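You operate a simulated robot arm through the tools that you are given. There is no shell and no other tool. Be economical: measure what you need, move in short steps, check, and stop when the job is done.

You are at the controls of a simulated robot arm. One attempt, no reset.

JOB
Take the grey plastic pipe and put it on top of the tape measure.
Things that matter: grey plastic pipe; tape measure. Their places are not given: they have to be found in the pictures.

The check looks at the end state, three seconds after you hand in, the way a careful person would. Anything else that was tipped, shoved, dropped, spilled or broken makes it a failure.

ROBOT AND FRAMES
A 6-joint arm with a two-finger parallel gripper, fixed in place. Base frame: the origin is at the foot of the arm, x ahead of it, y to its left, z up; the work surface is at about z = 0. Units: cm, rad, N and s.
With the tool pointing down near the work surface it reaches from about 14 to 58 cm from the base axis. Its first joint turns from -1.152 to 1.152 rad. Payload 2.1 kg.
The TCP is the grasp point between the finger pads, 3 cm short of the fingertips. In the tool frame z runs along the fingers and y along their closing line. Largest opening 9.4 cm; finger width 2.8, thickness 1; the body of the gripper, 5 by 9.6 cm, starts 5.5 cm behind the TCP.
Orientation is that of the tool frame in the base frame, as a unit quaternion [x, y, z, w]. With the fingers straight down and closing along the base's y, the tool's x points along the base's -x, its y along +y and its z along -z.

CONTROLS
- The arm moves only by the tool apply_moves. Its argument "commands" is a list of rows, each a list of 7 numbers: the turn, a rotation vector about the tool's x, y, z in rad, then the shift along the tool's x, y, z in cm, then the finger opening in cm, from 0 to 9.4. In form: [[rx, ry, rz, tx, ty, tz, hand], ...]. A call has 1 to 8 rows; each row shifts and turns the commanded pose from where the row before left it, along the tool's axes as they then stand. Rows are played at 5 a second. More than 5 cm and 0.15 rad between two rows, or a gripper value outside its range, and nothing of the call is played. Where a pose cannot be reached the arm comes as near as it can. A force on the tool above 40 N (or 10 N above the force at the start of the call, whichever is more), or a blocked arm, ends the call early, and 0.2 s more pass. The fingers move at their own pace (about 7.2 cm/s each) and stop on an object; they squeeze with about 44 N. The grip force told is the motor's: it shows also when the fingers shut on nothing. Time passes only in rows, and 0.2 s behind the last, so rows that do not move let the fingers close. The reply holds the time, the measured pose of the TCP, the force on the tool along the base axes, the opening and the grip force, in the units named above and with some noise, and new pictures: "show" is both (left out), scene, wrist or none.
- Cameras (640 x 400 px; columns grow to the right, rows downward): "scene" is fixed at [2.82, -35.28, 48.65]; the picture's right is [0.92, -0.39, 0.00], its down [-0.24, -0.57, -0.79] and it looks along [0.31, 0.73, -0.62] (base axes); focal length 340 px, centre (320, 200). "wrist" rides on the gripper at [7.6, 1.4, -10.2] in the tool frame; the picture's right is [-0.18, 0.98, 0.00], its down [-0.75, -0.14, -0.64] and it looks along [-0.63, -0.12, 0.77] (tool axes); focal length 243 px, centre (320, 200).
- locate(camera, pixels): for up to 12 pixels [column, row] of the newest picture of that camera ("zoom" is the newest enlarged one), the place [x, y, z] in the base frame of the surface seen there, good to about 0.2 cm, but the place of the scene camera against the robot may be out by one fixed shift of up to 1.8 cm in any direction. No time passes.
- enlarge(camera, box): a new picture of the part [left, top, right, bottom] of that camera's present view, enlarged. No time passes.
- close_job(): hands the job in; it is judged then, once.

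Go step by step. Measure first, check grasps and placings, and put right what went wrong. The budget is 60 turns and 170 pictures, counting those below and the enlarged ones. Unless the task says otherwise, let go and move clear before handing in, and close with one line.

The tools are called after "Emit:" as a command line: name --pt "numbers of a row" for each row, then --argument value for the rest, lists and objects as JSON in quotes. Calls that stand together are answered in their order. apply_moves: Moves the arm, as the interface text tells. Its arguments: {"type":"object","properties":{"commands":{"type":"array","items":{"type":"array","items":{"type":"number"}}},"show":{"type":"string","enum":["both","scene","wrist","none"]}},"required":["commands"]} The other tools are called the same way: locate (camera, pixels) gives the place of the surface under pixels of a picture; enlarge (camera, box) takes an enlarged picture of a part of a camera's view; close_job () hands the job in.

At the start:

```text
clock: 0.0
tool_pos: [27.1, 5.5, 26.1]
tcp_rot: [0.0, 1.0, 0.0, 0.0]
wrist_force: [0.8, -0.4, 0.5]
opening: 9.39
grasp_force: 0.1
```

scene: 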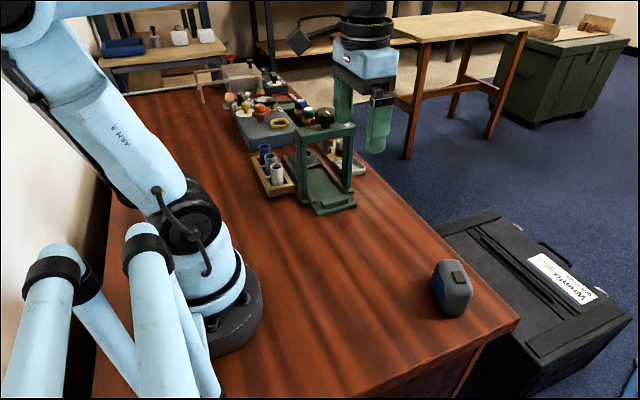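
wrist: 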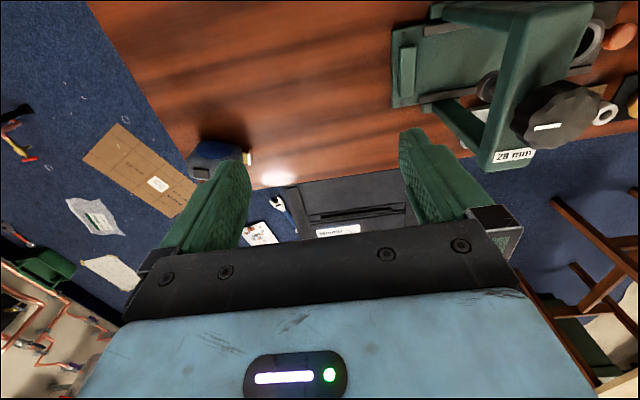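

The tape measure looks to be the grey/blue box near (452,288) in the scene; the pipe may be among the things around (270,170). I'll enlarge both regions.

Emit:
enlarge --camera "scene" --box '[190, 50, 390, 220]'

Emit:
enlarge --camera "scene" --box '[400, 240, 500, 330]'

```text
2.35 times, centred on (290, 135) of scene
```

zoom: 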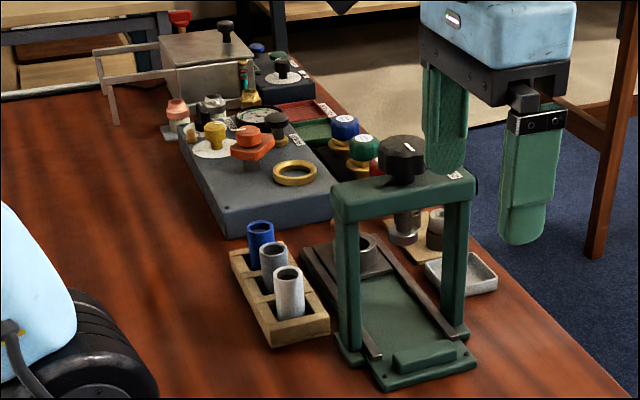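

```text
4.44 times, centred on (450, 285) of scene
```

zoom: 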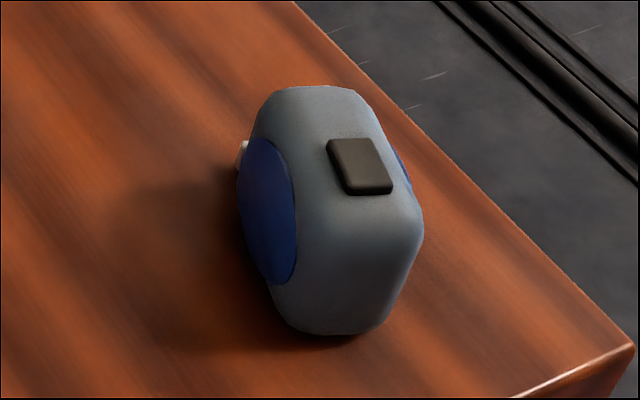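

The rack near (270,165) holds blue, grey and white tubes, with the grey one in the middle, and the tape measure stands on edge at (452,288). I'll measure the tape in the zoom and the tubes and rack in the scene.

Emit:
locate --camera "zoom" --pixels '[[320, 95], [270, 110], [355, 110], [360, 165], [310, 215], [400, 215], [300, 310], [375, 320], [320, 130], [345, 240], [330, 340], [265, 215]]'

Emit:
enlarge --camera "scene" --box '[240, 130, 320, 210]'

```text
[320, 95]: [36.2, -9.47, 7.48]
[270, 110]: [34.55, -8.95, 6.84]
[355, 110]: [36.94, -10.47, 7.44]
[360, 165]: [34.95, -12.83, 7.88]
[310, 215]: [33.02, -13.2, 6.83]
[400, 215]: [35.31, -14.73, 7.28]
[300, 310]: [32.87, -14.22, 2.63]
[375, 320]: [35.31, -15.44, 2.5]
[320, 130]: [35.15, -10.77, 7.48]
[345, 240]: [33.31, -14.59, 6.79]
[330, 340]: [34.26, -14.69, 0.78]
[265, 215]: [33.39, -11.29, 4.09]
```

```text
5.00 times, centred on (280, 170) of scene
```

zoom: 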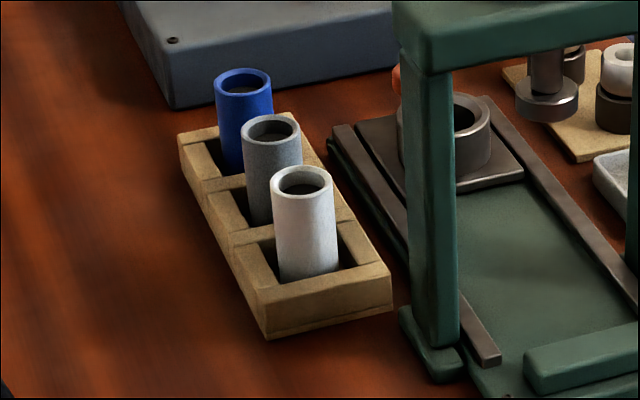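

The grey pipe's rim is at zoom (271,128). I'll measure the three tubes, the rack and the press next to it.

Emit:
locate --camera "zoom" --pixels '[[245, 123], [298, 124], [271, 117], [274, 143], [258, 190], [302, 168], [305, 194], [307, 270], [243, 70], [243, 92], [265, 325], [390, 290]]'

Emit:
locate --camera "scene" --pixels '[[227, 157], [262, 152], [300, 120], [350, 127], [322, 117], [303, 198], [309, 193], [289, 155], [278, 152], [345, 170], [283, 165], [240, 140]]'

```text
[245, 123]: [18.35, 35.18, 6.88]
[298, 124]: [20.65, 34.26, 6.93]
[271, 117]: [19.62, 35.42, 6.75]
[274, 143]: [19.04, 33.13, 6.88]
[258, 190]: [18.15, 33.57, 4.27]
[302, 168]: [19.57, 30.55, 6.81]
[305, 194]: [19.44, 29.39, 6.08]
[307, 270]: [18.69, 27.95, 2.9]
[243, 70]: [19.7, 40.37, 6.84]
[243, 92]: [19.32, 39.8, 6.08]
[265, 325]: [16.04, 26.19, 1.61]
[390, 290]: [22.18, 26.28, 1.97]
```

```text
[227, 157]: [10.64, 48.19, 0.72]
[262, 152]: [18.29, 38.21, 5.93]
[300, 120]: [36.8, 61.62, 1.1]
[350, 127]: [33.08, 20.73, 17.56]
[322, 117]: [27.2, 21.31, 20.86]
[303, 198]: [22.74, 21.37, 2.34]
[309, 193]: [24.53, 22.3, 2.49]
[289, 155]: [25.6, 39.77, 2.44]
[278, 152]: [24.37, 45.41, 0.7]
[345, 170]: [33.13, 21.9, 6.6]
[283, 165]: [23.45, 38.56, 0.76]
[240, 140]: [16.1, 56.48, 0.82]
```

The table reads z≈0.7 in the scene, so there is a fixed offset. The grey pipe is near (19.4,34.3) and its top is about z 6.2. The tape is visible in the wrist view at (215,160), so I'll zoom in there to calibrate.

Emit:
enlarge --camera "wrist" --box '[160, 120, 280, 195]'

Emit:
locate --camera "wrist" --pixels '[[300, 80], [200, 60], [525, 155], [440, 9], [400, 100], [440, 95], [400, 35], [540, 128], [500, 155]]'

```text
5.33 times, centred on (220, 158) of wrist
```

zoom: 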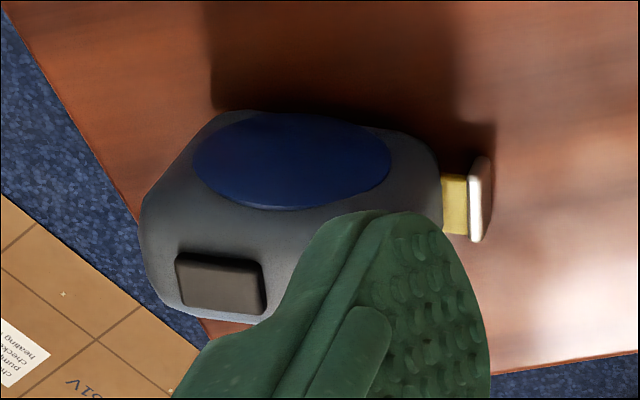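

```text
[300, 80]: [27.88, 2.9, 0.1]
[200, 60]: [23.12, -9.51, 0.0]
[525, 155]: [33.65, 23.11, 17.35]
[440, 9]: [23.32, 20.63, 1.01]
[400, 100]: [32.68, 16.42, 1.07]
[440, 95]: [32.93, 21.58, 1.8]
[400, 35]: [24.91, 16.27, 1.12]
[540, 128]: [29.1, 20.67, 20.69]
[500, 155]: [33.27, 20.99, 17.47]
```

The tape's tongue points toward +y and the button is toward −y, with the clear top between them. I'll measure matching points for the offset.

Emit:
locate --camera "zoom" --pixels '[[220, 280], [200, 205], [320, 230], [290, 260], [160, 280], [290, 155], [480, 160], [150, 210], [250, 225]]'

```text
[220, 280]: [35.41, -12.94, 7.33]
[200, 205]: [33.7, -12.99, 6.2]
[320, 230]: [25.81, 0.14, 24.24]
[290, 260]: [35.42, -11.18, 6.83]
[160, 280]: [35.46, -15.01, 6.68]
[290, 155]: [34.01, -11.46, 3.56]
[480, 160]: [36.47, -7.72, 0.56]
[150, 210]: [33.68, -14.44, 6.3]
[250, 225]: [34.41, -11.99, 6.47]
```

The scene offset is about (−0.45,+0.1,+0.6), so the pipe is truly near (19.95,34.2) with its top around z 6.3. I'll move back from the press and start turning so the fingers close along x.

Emit:
apply_moves --pt "0 0 0 2.5 1.5 0 9.3" --pt "0 0 0 2.5 1.5 0 9.3" --pt "0 0 0 2.5 1.5 0 9.3" --pt "0 0 -0.1428 0 0 0 9.3" --pt "0 0 -0.1428 0 0 0 9.3" --pt "0 0 -0.1428 0 0 0 9.3" --pt "0 0 -0.1428 0 0 0 9.3" --pt "0 0 -0.1428 0 0 0 9.3" --show "none"

Emit:
apply_moves --pt "0 0 -0.1428 0 0 0 9.3" --pt "0 0 -0.1428 0 0 0 9.3" --pt "0 0 -0.1428 0 0 0 9.3" --pt "0 0 -0.1428 0 0 0 9.3" --pt "0 0 -0.1428 0 0 0 9.3" --pt "0 0 -0.1428 0 0 0 9.3" --pt "0 0 0 -4 0 0 9.3" --pt "0 0 0 -4 0 0 9.3"

```text
clock: 1.8
tool_pos: [19.63, 10.01, 25.94]
tcp_rot: [-0.35, 0.937, 0.0, 0.0]
wrist_force: [0.0, -0.8, 0.6]
opening: 9.3
grasp_force: 0.0
```

```text
clock: 3.6
tool_pos: [19.72, 18.05, 26.1]
tcp_rot: [-0.707, 0.707, 0.0, 0.0]
wrist_force: [0.1, -0.3, 0.5]
opening: 9.3
grasp_force: 0.1
```

scene: 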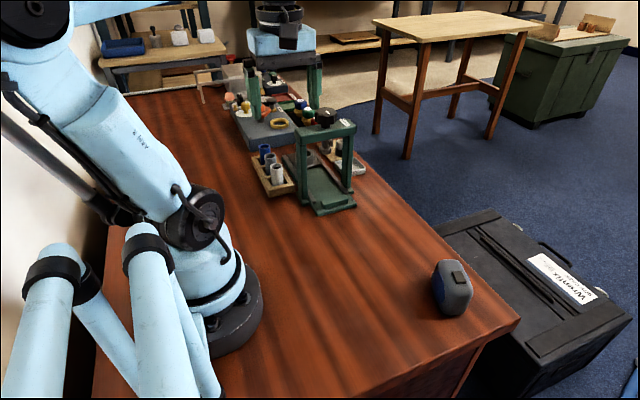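
wrist: 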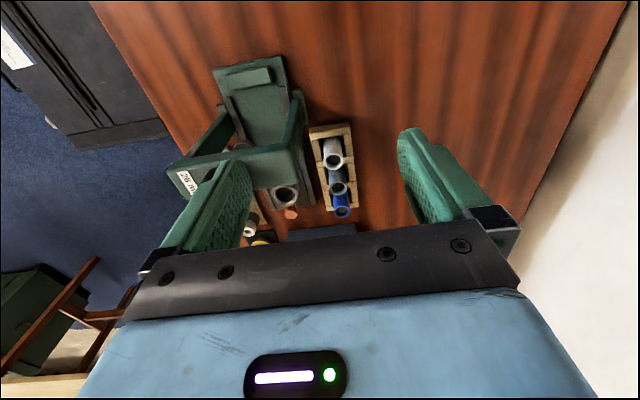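

The three tubes appear between the fingers at (335,180) in the wrist view. I'll enlarge to measure the grey one.

Emit:
enlarge --camera "wrist" --box '[290, 120, 380, 220]'

```text
4.00 times, centred on (335, 170) of wrist
```

zoom: 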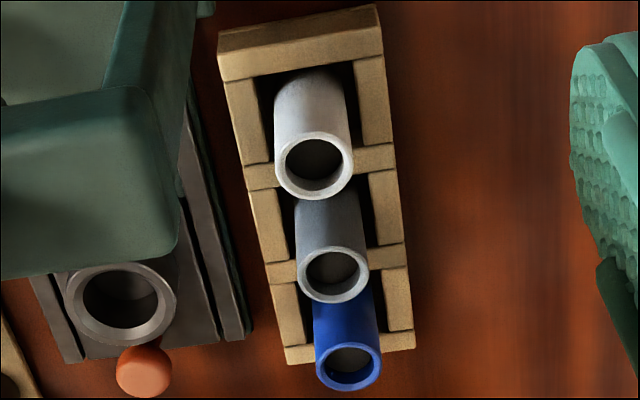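

Emit:
locate --camera "zoom" --pixels '[[301, 275], [365, 275], [331, 250], [332, 298], [278, 165], [349, 165], [314, 136], [315, 194], [349, 346], [230, 200], [379, 200], [75, 300]]'

```text
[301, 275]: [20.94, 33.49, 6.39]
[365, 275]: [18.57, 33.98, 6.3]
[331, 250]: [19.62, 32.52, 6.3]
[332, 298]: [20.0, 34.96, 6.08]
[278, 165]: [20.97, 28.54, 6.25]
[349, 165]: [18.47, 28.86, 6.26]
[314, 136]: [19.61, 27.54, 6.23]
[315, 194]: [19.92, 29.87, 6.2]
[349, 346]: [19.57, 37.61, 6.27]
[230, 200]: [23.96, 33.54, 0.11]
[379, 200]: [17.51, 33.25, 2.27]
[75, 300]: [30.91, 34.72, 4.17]
```

The grey pipe is centred at (19.76,33.74), its top is z 6.3 and it is 2.4 cm across; the rack top is z≈2.3. I'll move over it with the opening narrowed and come partway down.

Emit:
apply_moves --pt "0 0 0 -4 0 0 5" --pt "0 0 0 -4 0 0 5" --pt "0 0 0 -4 0 0 5" --pt "0 0 0 -3.7 0 0 5" --pt "0 0 0 0 0 3.5 5" --pt "0 0 0 0 0 3.5 5" --pt "0 0 0 0 0 3.5 5" --pt "0 0 0 0 0 0 5"

```text
clock: 5.4
tool_pos: [19.41, 33.83, 15.78]
tcp_rot: [-0.707, 0.708, 0.0, 0.0]
wrist_force: [0.7, -0.3, -0.1]
opening: 4.99
grasp_force: 0.0
```

scene: 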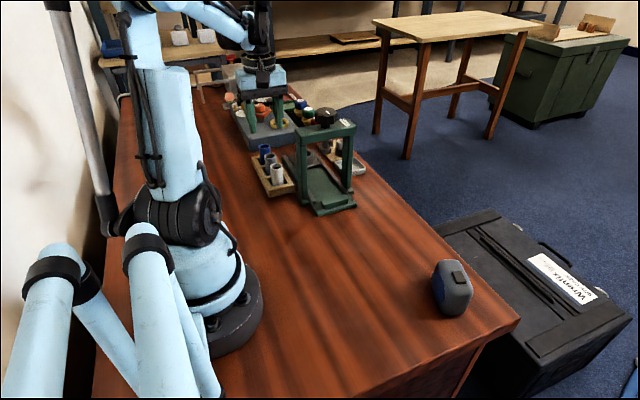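
wrist: 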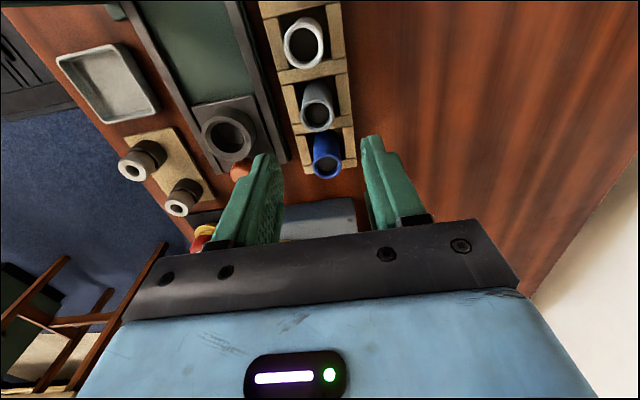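

The wrist view shows the grey rim at (317,112). I'll re-measure from closer in.

Emit:
locate --camera "wrist" --pixels '[[301, 112], [333, 112], [317, 101], [318, 130], [285, 46], [322, 46], [325, 176], [302, 120], [290, 90], [350, 90]]'

```text
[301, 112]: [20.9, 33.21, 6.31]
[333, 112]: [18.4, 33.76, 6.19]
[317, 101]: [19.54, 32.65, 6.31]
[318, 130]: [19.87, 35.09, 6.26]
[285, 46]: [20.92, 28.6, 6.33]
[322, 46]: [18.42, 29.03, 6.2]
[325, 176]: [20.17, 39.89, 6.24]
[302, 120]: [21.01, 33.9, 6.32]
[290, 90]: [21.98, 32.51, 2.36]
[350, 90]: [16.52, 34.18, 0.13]
```

The centre is confirmed at (19.7,33.8). I'll shift x by +0.3, lower to z≈5.7 (fingertips at 2.7, above the rack), then look.

Emit:
apply_moves --pt "0 0 0 0 -0.3 2.5 5" --pt "0 0 0 0 0 2.5 5" --pt "0 0 0 0 0 2 5" --pt "0 0 0 0 0 1.6 5" --pt "0 0 0 0 0 1.4 5" --pt "0 0 0 0 0 0 5"

```text
clock: 6.8
tool_pos: [19.95, 33.7, 5.86]
tcp_rot: [-0.706, 0.708, -0.001, 0.0]
wrist_force: [-0.7, -0.7, 0.0]
opening: 5.02
grasp_force: 0.0
```

scene: 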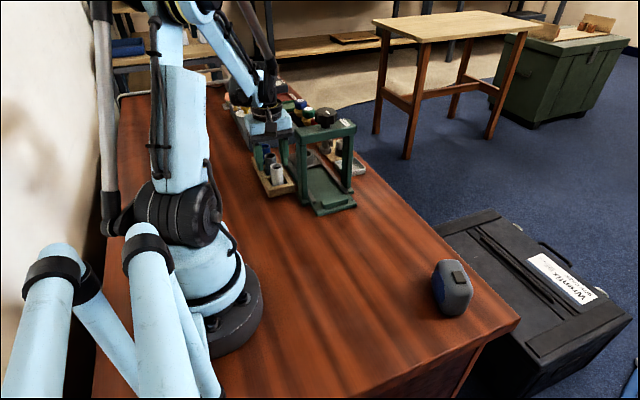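
wrist: 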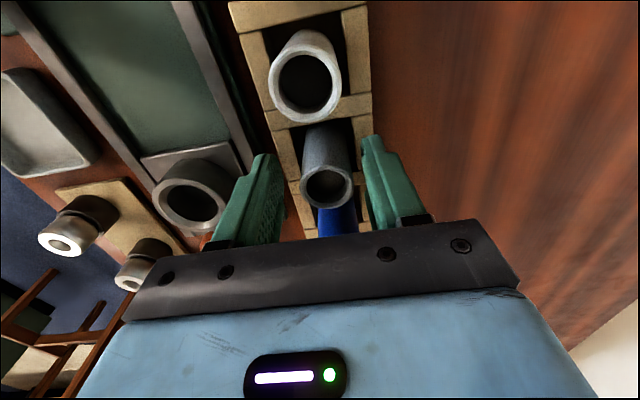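

The grey pipe's rim at (327,187) lies between the fingers, so I'll close slowly. A small x correction comes first.

Emit:
apply_moves --pt "0 0 0 0 0.15 0.1 4" --pt "0 0 0 0 0 0 3" --pt "0 0 0 0 0 0 2" --pt "0 0 0 0 0 0 1.5" --pt "0 0 0 0 0 0 1.5" --show "wrist"

```text
clock: 8.0
tool_pos: [19.98, 33.74, 5.69]
tcp_rot: [-0.707, 0.708, 0.001, 0.0]
wrist_force: [0.3, 0.3, 0.0]
opening: 2.68
grasp_force: 43.8
```

wrist: 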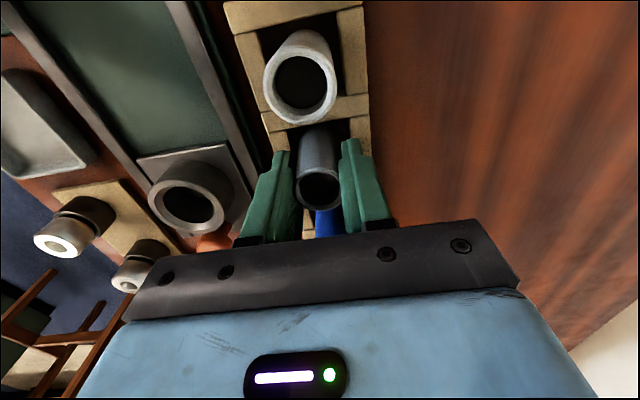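

The pipe is gripped (opening 2.68, 43.8 N). I'll lift straight up.

Emit:
apply_moves --pt "0 0 0 0 0 -1.5 1.5" --pt "0 0 0 0 0 -2.5 1.5" --pt "0 0 0 0 0 -4 1.5" --pt "0 0 0 0 0 -4 1.5" --pt "0 0 0 0 0 -4 1.5" --pt "0 0 0 0 0 -4 1.5" --pt "0 0 0 0 0 -2 1.5" --pt "0 0 0 0 0 0 1.5"

```text
clock: 9.8
tool_pos: [19.87, 33.6, 27.58]
tcp_rot: [-0.707, 0.707, 0.001, -0.001]
wrist_force: [-0.2, -0.2, -0.4]
opening: 2.72
grasp_force: 43.8
```

scene: 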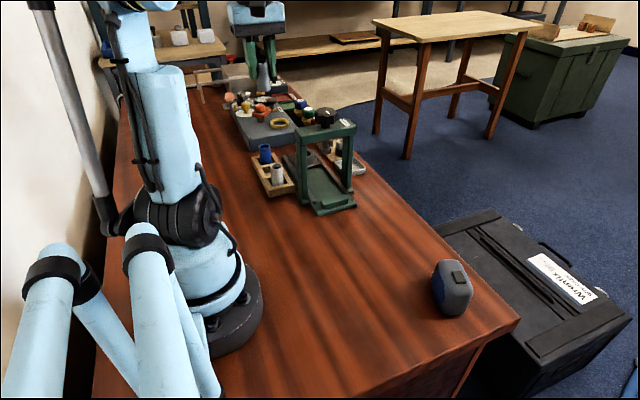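
wrist: 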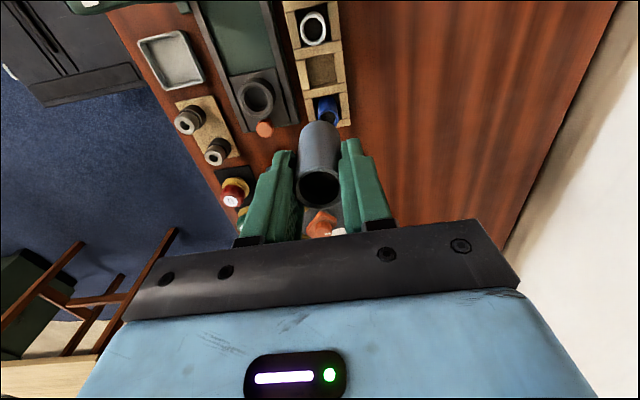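

The lift is clean: the rack's middle slot is empty and the other tubes haven't moved. I'll retreat toward −y, staying clear of the press, and start turning back.

Emit:
apply_moves --pt "0 0 0 3 1.2 0 1.5" --pt "0 0 0 4 1.2 0 1.5" --pt "0 0 0 4 0 0 1.5" --pt "0 0 0 4 0 0 1.5" --pt "0 0 0 4 0 0 1.5" --pt "0 0 0 4 0 0 1.5" --pt "0 0 0.1428 0 0 0 1.5" --pt "0 0 0.1428 0 0 0 1.5" --show "none"

Emit:
apply_moves --pt "0 0 0.1428 0 0 0 1.5" --pt "0 0 0.1428 0 0 0 1.5" --pt "0 0 0.1428 0 0 0 1.5" --pt "0 0 0.1428 0 0 0 1.5" --pt "0 0 0.1428 0 0 0 1.5" --pt "0 0 0.1428 0 0 0 1.5" --pt "0 0 0.1428 0 0 0 1.5" --pt "0 0 0.1428 0 0 0 1.5" --show "none"

Emit:
apply_moves --pt "0 0 0.1428 0 0 0 1.5" --pt "0 0 0 -1 -4 0 1.5" --pt "0 0 0 -2 -4 0 1.5" --pt "0 0 0 -2 -4 0 1.5" --pt "0 0 0 -3 -4 0 1.5" --pt "0 0 0 0 0 0 1.5"

```text
clock: 11.6
tool_pos: [17.42, 10.84, 27.63]
tcp_rot: [-0.598, 0.801, -0.001, 0.0]
wrist_force: [-0.2, 0.0, 0.3]
opening: 2.71
grasp_force: 28.5
```

```text
clock: 13.4
tool_pos: [17.35, 10.71, 27.55]
tcp_rot: [-0.07, 0.998, 0.0, -0.001]
wrist_force: [0.9, 1.0, -0.6]
opening: 2.64
grasp_force: 44.1
```

```text
clock: 14.8
tool_pos: [25.68, -5.29, 27.56]
tcp_rot: [-0.001, 1.0, 0.0, 0.0]
wrist_force: [0.3, -0.2, -0.3]
opening: 2.66
grasp_force: 44.0
```

scene: 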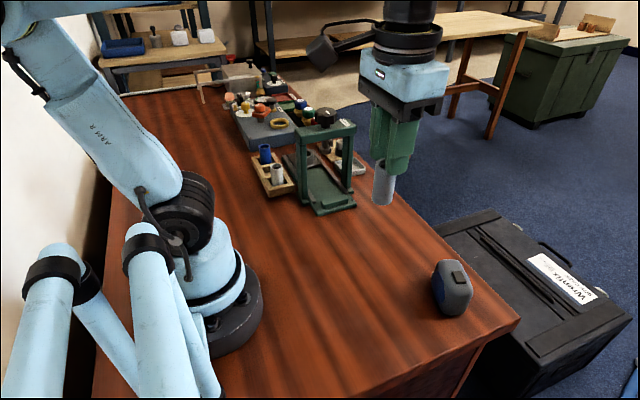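
wrist: 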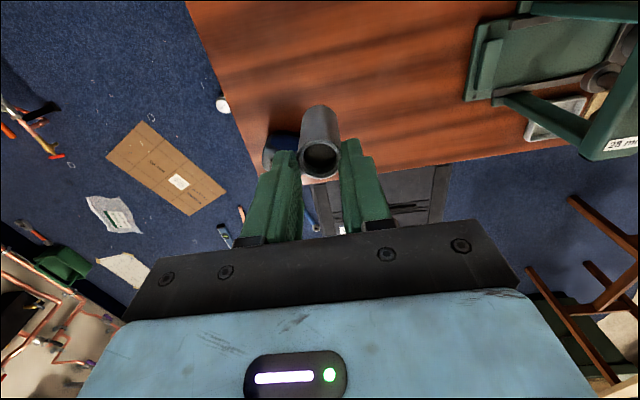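

The pipe hangs straight in the grip. I'll move a bit back and to +y, and lower, so the wrist camera can see the tape's top.

Emit:
apply_moves --pt "0 0 0 1 2 3 1.5" --pt "0 0 0 1 2 3 1.5" --pt "0 0 0 0 0 0 1.5" --show "wrist"

Emit:
enlarge --camera "wrist" --box '[160, 110, 290, 200]'

```text
clock: 15.6
tool_pos: [23.67, -1.42, 21.55]
tcp_rot: [0.001, 1.0, 0.0, 0.0]
wrist_force: [-0.2, 0.6, 0.2]
opening: 2.64
grasp_force: 43.6
```

wrist: 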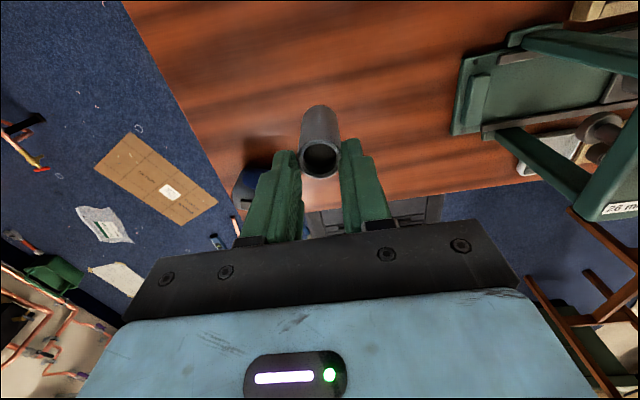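

```text
4.44 times, centred on (225, 155) of wrist
```

zoom: 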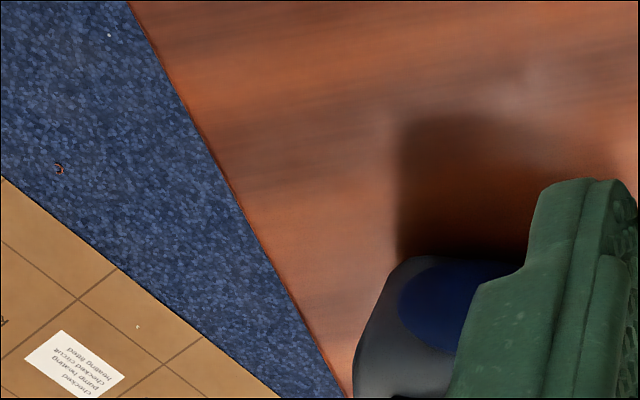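

The finger hides the tape. I'll move farther out and higher so the tape sits above the fingers in the wrist picture.

Emit:
apply_moves --pt "0 0 0 0 0 -3 1.5" --pt "0 0 0 -4 -1 -1 1.5" --pt "0 0 0 -4 -1 0 1.5" --pt "0 0 0 -4 -1 0 1.5" --pt "0 0 0 -2 -1 0 1.5" --pt "0 0 0 0 0 0 1.5" --show "wrist"

Emit:
enlarge --camera "wrist" --box '[220, 60, 320, 140]'

```text
clock: 17.0
tool_pos: [37.55, -5.01, 25.76]
tcp_rot: [0.0, 1.0, 0.0, -0.001]
wrist_force: [-0.1, 0.3, -0.7]
opening: 2.68
grasp_force: 43.6
```

wrist: 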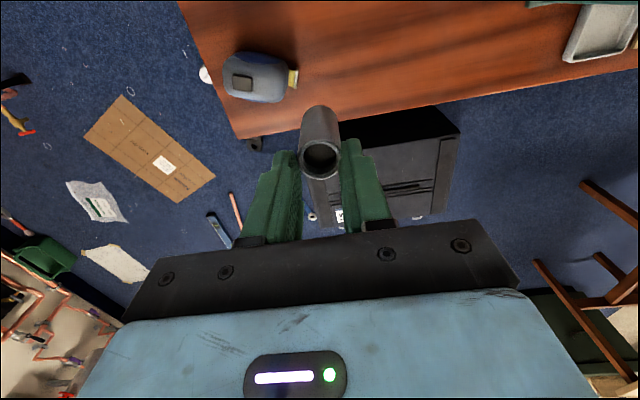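

```text
5.00 times, centred on (270, 100) of wrist
```

zoom: 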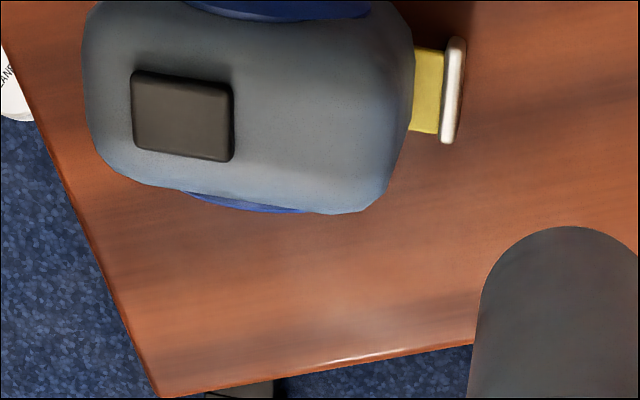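

The tape's top is clearly visible: the button spans zoom columns 132–235, and there is clear top to its right as far as about 400. I'll map that surface.

Emit:
locate --camera "zoom" --pixels '[[240, 90], [240, 140], [280, 60], [280, 110], [280, 160], [320, 60], [320, 110], [320, 160], [360, 60], [360, 110], [360, 160], [390, 110]]'

Emit:
locate --camera "zoom" --pixels '[[240, 30], [280, 190], [320, 30], [340, 110], [300, 40], [300, 180], [230, 120], [140, 120], [110, 90], [180, 80], [180, 150], [450, 90]]'

```text
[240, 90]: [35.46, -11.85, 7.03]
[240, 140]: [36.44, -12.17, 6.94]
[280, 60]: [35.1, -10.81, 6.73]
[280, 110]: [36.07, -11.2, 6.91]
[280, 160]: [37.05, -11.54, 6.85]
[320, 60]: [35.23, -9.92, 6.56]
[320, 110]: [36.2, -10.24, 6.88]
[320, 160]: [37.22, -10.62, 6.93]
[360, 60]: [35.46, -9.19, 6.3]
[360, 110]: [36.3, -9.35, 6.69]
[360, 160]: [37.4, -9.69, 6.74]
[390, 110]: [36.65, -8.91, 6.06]
```

```text
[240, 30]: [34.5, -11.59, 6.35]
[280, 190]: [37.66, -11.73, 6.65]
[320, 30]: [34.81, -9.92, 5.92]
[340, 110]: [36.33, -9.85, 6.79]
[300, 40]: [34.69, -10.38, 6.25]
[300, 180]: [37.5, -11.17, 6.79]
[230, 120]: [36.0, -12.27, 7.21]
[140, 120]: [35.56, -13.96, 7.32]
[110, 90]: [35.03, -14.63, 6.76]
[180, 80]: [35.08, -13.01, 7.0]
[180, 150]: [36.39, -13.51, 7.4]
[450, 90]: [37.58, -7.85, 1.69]
```

The clear top is at z≈6.9, centred about (36.4,−10.7) with its axis along (0.24,0.97); the button ends near y −12.1. I'll move over that point and stop with the pipe bottom about 2 cm above.

Emit:
apply_moves --pt "0 0 0 0.55 -2.8 0 1.5" --pt "0 0 0 0.55 -2.8 0 1.5" --pt "0 0 0 0 0 4 1.5" --pt "0 0 0 0 0 4 1.5" --pt "0 0 0 0 0 3 1.5" --pt "0 0 0 0 0 0 1.5" --pt "0 0 0 0 0 0 1.5"

Emit:
enlarge --camera "scene" --box '[400, 210, 510, 325]'

Emit:
enlarge --camera "wrist" --box '[260, 40, 400, 140]'

```text
clock: 18.2
tool_pos: [36.66, -10.6, 14.87]
tcp_rot: [0.001, 1.0, 0.001, 0.0]
wrist_force: [0.1, 0.6, 6.2]
opening: 2.66
grasp_force: 44.3
stopped in row 6: the force on the tool passed its limit (the readings are from after the stop); the commanded pose is now the measured one
```

scene: 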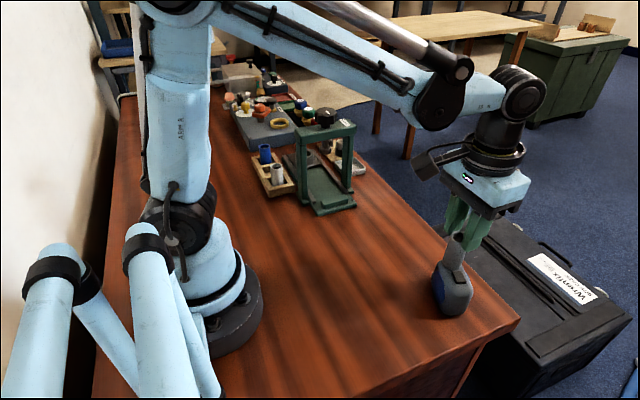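
wrist: 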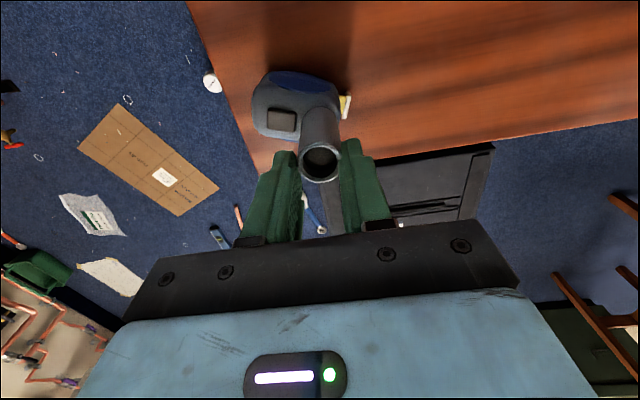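

```text
3.48 times, centred on (455, 268) of scene
```

zoom: 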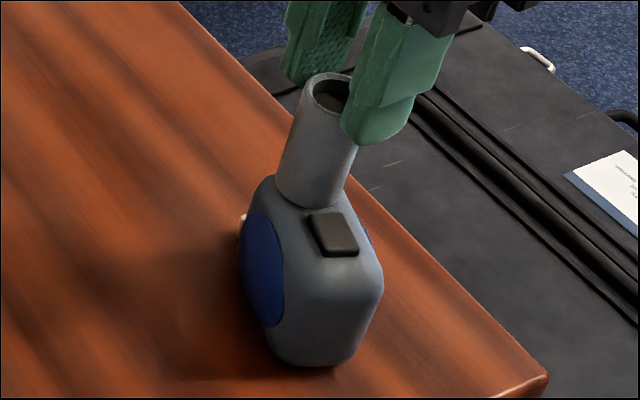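

```text
4.00 times, centred on (330, 90) of wrist
```

zoom: 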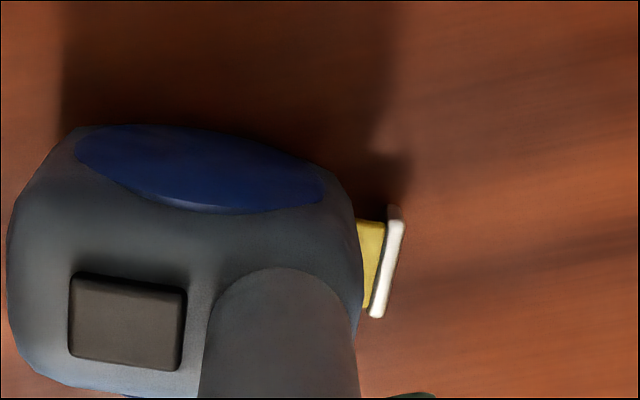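

The force stop came at z 14.87 and the pipe already rests on the tape, so it must have slipped down to the fingertips, though it is still upright. I'll check the pipe's and tape's positions before letting go.

Emit:
locate --camera "zoom" --pixels '[[90, 300], [170, 300], [130, 285], [130, 360], [280, 275], [215, 320], [350, 320], [230, 290], [325, 290], [385, 270], [200, 380], [280, 350]]'

Emit:
locate --camera "scene" --pixels '[[444, 265], [452, 269], [461, 265], [448, 255], [458, 258], [450, 245], [464, 254], [447, 238], [457, 276], [460, 238], [455, 232], [452, 262]]'

```text
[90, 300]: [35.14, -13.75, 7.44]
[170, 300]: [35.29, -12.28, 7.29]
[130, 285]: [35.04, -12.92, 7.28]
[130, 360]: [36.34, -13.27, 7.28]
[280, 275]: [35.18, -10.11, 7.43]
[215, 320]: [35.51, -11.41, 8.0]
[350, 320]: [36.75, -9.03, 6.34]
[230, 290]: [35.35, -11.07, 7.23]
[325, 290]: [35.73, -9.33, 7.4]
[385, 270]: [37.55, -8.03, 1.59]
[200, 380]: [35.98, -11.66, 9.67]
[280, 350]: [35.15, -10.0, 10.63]
```

```text
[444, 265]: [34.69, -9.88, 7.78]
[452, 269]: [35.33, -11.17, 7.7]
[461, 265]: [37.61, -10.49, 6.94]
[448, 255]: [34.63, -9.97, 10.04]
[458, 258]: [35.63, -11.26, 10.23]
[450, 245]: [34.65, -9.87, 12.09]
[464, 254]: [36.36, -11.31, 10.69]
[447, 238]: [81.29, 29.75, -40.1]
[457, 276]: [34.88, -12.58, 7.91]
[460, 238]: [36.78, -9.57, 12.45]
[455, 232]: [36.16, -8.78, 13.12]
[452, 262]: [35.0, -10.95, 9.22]
```

The tape hasn't moved (button still at (35.7,−13.1)). The pipe's foot is vertical at about (36.4,−10.25), slightly toward the rounded tongue end. I'll lift it by 0.5 cm, shift 0.35 cm toward the button and set it down gently.

Emit:
apply_moves --pt "0 0 0 0 0 -0.25 1.5" --pt "0 0 0 0 0 -0.25 1.5" --pt "0 0 0 0.05 -0.2 0 1.5" --pt "0 0 0 0 -0.15 0 1.5" --pt "0 0 0 0 0 0 1.5"

Emit:
enlarge --camera "scene" --box '[400, 210, 510, 325]'

Emit:
enlarge --camera "wrist" --box '[250, 60, 390, 190]'

```text
clock: 19.4
tool_pos: [36.6, -11.01, 15.37]
tcp_rot: [0.0, 1.0, 0.001, 0.0]
wrist_force: [0.2, 0.1, -0.4]
opening: 2.63
grasp_force: 43.9
```

scene: 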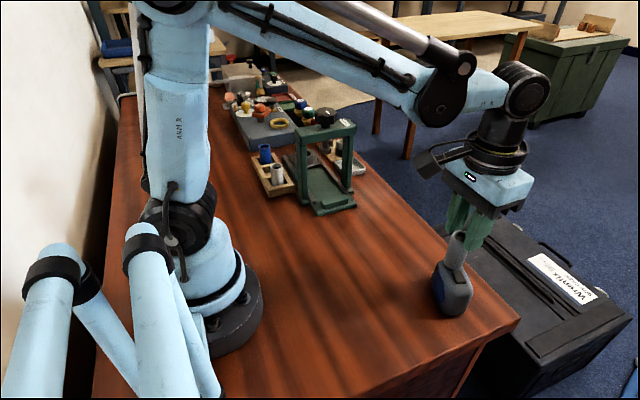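
wrist: 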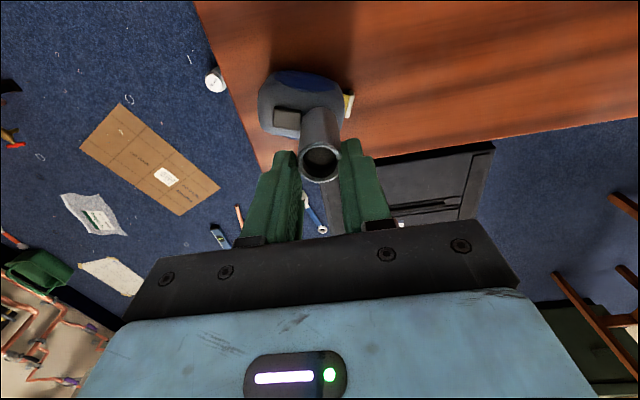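

```text
3.48 times, centred on (455, 268) of scene
```

zoom: 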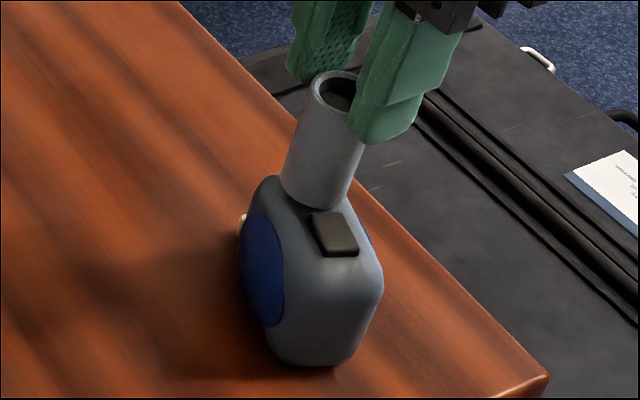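

```text
3.08 times, centred on (320, 125) of wrist
```

zoom: 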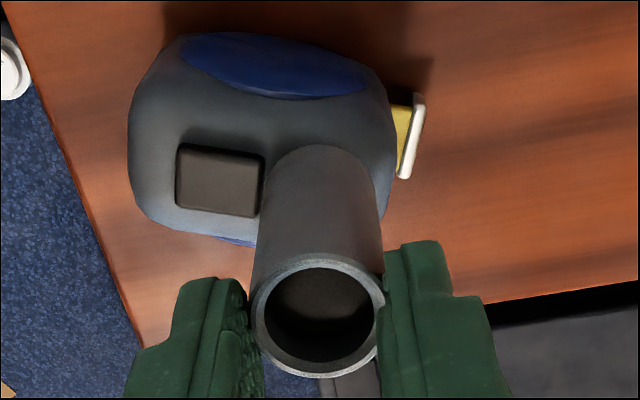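

The pipe now clears the button's edge. I'll check its foot and rim positions for tilt before lowering.

Emit:
locate --camera "zoom" --pixels '[[322, 149], [276, 180], [371, 180], [268, 200], [376, 200], [320, 257], [320, 372], [254, 310], [382, 310], [262, 180], [325, 200], [325, 240]]'

Emit:
locate --camera "scene" --pixels '[[453, 268], [456, 268], [459, 265], [446, 264], [456, 262], [459, 250], [462, 245], [453, 232], [459, 229]]'

```text
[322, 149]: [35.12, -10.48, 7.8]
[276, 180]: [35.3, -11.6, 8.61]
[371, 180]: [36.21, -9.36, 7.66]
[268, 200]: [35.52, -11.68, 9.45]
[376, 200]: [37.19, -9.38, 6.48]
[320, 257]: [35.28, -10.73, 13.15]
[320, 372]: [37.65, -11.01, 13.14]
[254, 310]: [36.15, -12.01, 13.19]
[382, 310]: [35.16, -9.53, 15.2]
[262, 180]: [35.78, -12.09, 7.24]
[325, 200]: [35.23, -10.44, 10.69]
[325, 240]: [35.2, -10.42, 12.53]
```

```text
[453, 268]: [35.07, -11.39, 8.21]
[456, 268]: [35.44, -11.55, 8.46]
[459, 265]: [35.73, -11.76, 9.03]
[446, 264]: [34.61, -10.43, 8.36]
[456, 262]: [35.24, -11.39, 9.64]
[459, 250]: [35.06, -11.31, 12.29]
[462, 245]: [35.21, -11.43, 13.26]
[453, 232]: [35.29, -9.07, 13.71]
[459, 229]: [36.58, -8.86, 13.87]
```

The foot is at about (36.35,−10.5) and the rim at (36.4,−10.85), so it leans only about 3°. I'll lower in 0.1 cm steps.

Emit:
apply_moves --pt "0 0 0 0 0 0.1 1.5" --pt "0 0 0 0 0 0.1 1.5" --pt "0 0 0 0 0 0.1 1.5" --pt "0 0 0 0 0 0 1.5" --show "none"

```text
clock: 20.4
tool_pos: [36.55, -11.02, 14.92]
tcp_rot: [0.0, 1.0, 0.0, 0.0]
wrist_force: [0.3, -0.1, -0.5]
opening: 2.67
grasp_force: 43.6
```

Emit:
apply_moves --pt "0 0 0 0 0 0.1 1.5" --pt "0 0 0 0 0 0 1.5" --show "none"

```text
clock: 21.1
tool_pos: [36.59, -10.95, 14.85]
tcp_rot: [0.0, 1.0, 0.001, 0.0]
wrist_force: [1.3, 0.1, -0.5]
opening: 2.65
grasp_force: 43.7
```

No contact force yet, so I'll keep lowering in small steps.

Emit:
apply_moves --pt "0 0 0 0 0 0.1 1.5" --pt "0 0 0 0 0 0 1.5" --show "none"

Emit:
apply_moves --pt "0 0 0 0 0 0.07 1.5" --pt "0 0 0 0 0 0 1.5" --show "wrist"

Emit:
enlarge --camera "scene" --box '[420, 220, 490, 290]'

```text
clock: 21.6
tool_pos: [36.55, -11.01, 14.91]
tcp_rot: [0.001, 1.0, 0.0, 0.0]
wrist_force: [-2.1, -0.4, 14.2]
opening: 2.66
grasp_force: 43.7
```

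```text
clock: 22.2
tool_pos: [36.61, -10.92, 14.81]
tcp_rot: [-0.001, 1.0, 0.0, -0.001]
wrist_force: [-5.5, 1.7, 36.2]
opening: 2.67
grasp_force: 44.3
```

wrist: 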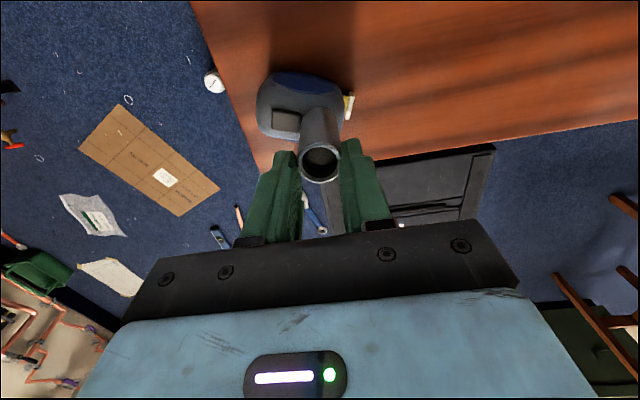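

```text
5.71 times, centred on (455, 255) of scene
```

zoom: 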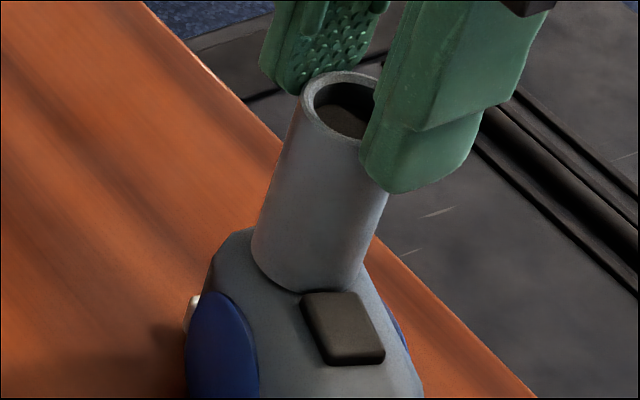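

Contact is firm (36 N) and the foot sits beside the button. I'll ease off the load and open slightly.

Emit:
apply_moves --pt "0 0 0 0 0 -0.07 1.5" --pt "0 0 0 0 0 -0.05 1.5" --pt "0 0 0 0 0 0 1.5" --show "none"

```text
clock: 23.1
tool_pos: [36.61, -11.08, 14.71]
tcp_rot: [0.001, 1.0, 0.001, 0.001]
wrist_force: [0.0, -0.5, 0.1]
opening: 2.68
grasp_force: 44.0
```

The load is near zero, so the gap is under 1 mm. I'll open gradually with small commands.

Emit:
apply_moves --pt "0 0 0 0 0 0.03 1.5" --pt "0 0 0 0 0 0 2.5" --pt "0 0 0 0 0 0 2.7" --pt "0 0 0 0 0 0 2.9" --pt "0 0 0 0 0 0 3.2" --pt "0 0 0 0 0 0 3.6" --pt "0 0 0 0 0 0 4"

Emit:
enlarge --camera "scene" --box '[400, 210, 510, 325]'

```text
clock: 24.6
tool_pos: [36.76, -11.0, 14.74]
tcp_rot: [-0.001, 1.0, 0.001, 0.0]
wrist_force: [0.2, 0.1, 0.1]
opening: 3.99
grasp_force: 0.1
```

scene: 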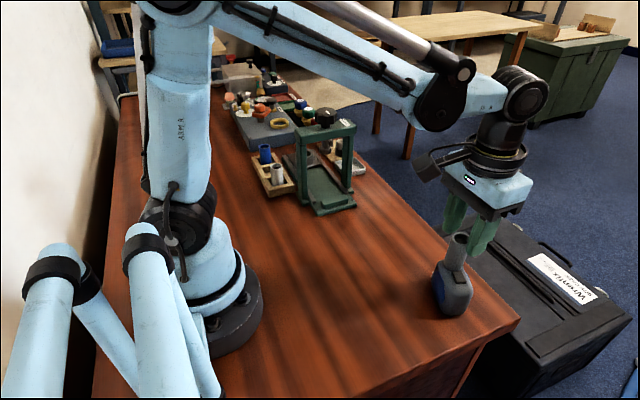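
wrist: 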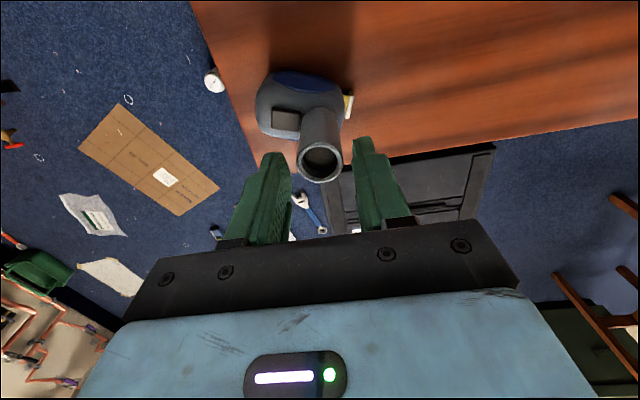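

```text
3.48 times, centred on (455, 268) of scene
```

zoom: 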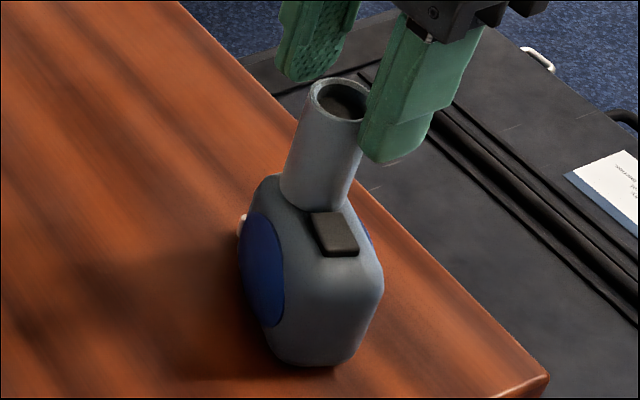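

The pipe stands freely on the tape. I'll open wider and lift straight away.

Emit:
apply_moves --pt "0 0 0 0 0 0 5" --pt "0 0 0 0 0 -1 5.5" --pt "0 0 0 0 0 -2 5.5" --pt "0 0 0 0 0 -3 5.5" --pt "0 0 0 0 0 -4 5.5" --pt "0 0 0 2 3 -1 5.5" --pt "0 0 0 2 3 0 5.5" --pt "0 0 0 0 0 0 5.5"

Emit:
enlarge --camera "scene" --box '[400, 210, 510, 325]'

Emit:
enlarge --camera "scene" --box '[190, 50, 390, 220]'

```text
clock: 26.4
tool_pos: [32.59, -5.04, 25.94]
tcp_rot: [0.001, 1.0, 0.001, 0.0]
wrist_force: [-0.1, -0.1, -0.2]
opening: 5.5
grasp_force: 0.0
```

scene: 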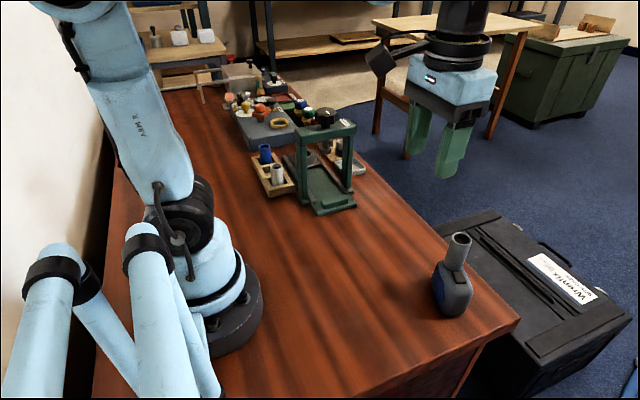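
wrist: 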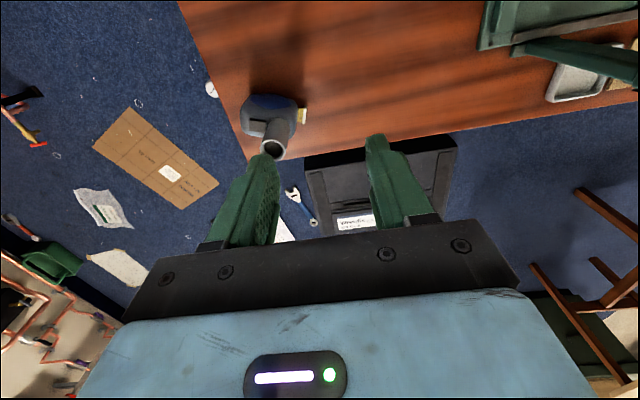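

```text
3.48 times, centred on (455, 268) of scene
```

zoom: 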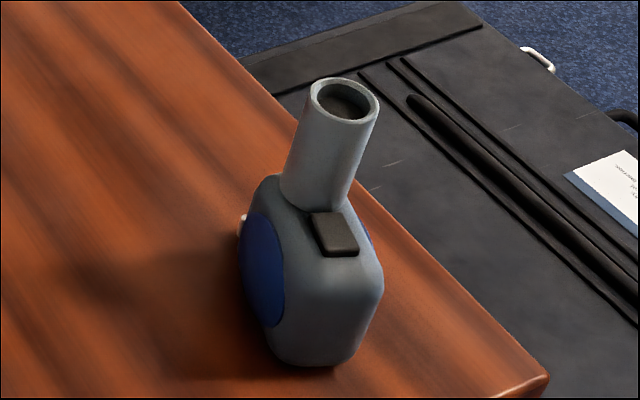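

```text
2.35 times, centred on (290, 135) of scene
```

zoom: 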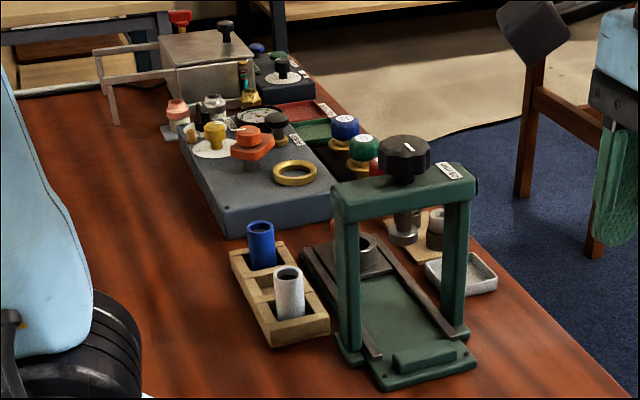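

The pipe stands on the tape by itself and everything else is in its place. I'll wait briefly to confirm it stays put.

Emit:
apply_moves --pt "0 0 0 0 0 0 5.5" --pt "0 0 0 0 0 0 5.5" --pt "0 0 0 0 0 0 5.5" --pt "0 0 0 0 0 0 5.5" --pt "0 0 0 0 0 0 5.5" --pt "0 0 0 0 0 0 5.5" --pt "0 0 0 0 0 0 5.5" --pt "0 0 0 0 0 0 5.5" --show "none"

Emit:
enlarge --camera "scene" --box '[400, 210, 510, 325]'

```text
clock: 28.2
tool_pos: [32.54, -5.1, 25.9]
tcp_rot: [0.0, 1.0, 0.001, 0.0]
wrist_force: [-0.3, 0.5, 0.2]
opening: 5.5
grasp_force: 0.1
```

```text
3.48 times, centred on (455, 268) of scene
```

zoom: 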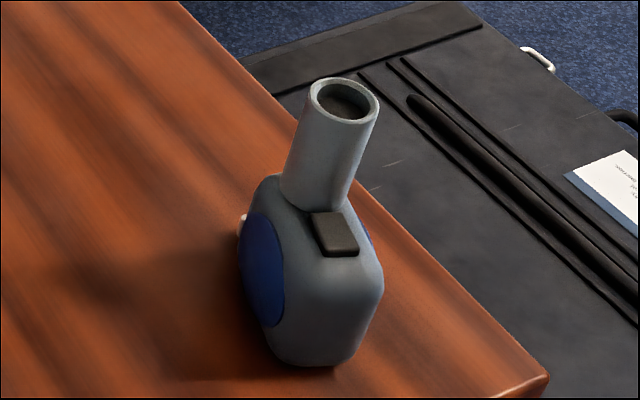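

The view hasn't changed after the wait, so the pipe is stable and I'm handing in.

Emit:
close_job

```text
The job is handed in.
```

The grey plastic pipe is standing upright on top of the tape measure, the gripper is clear of it, and nothing else was disturbed.
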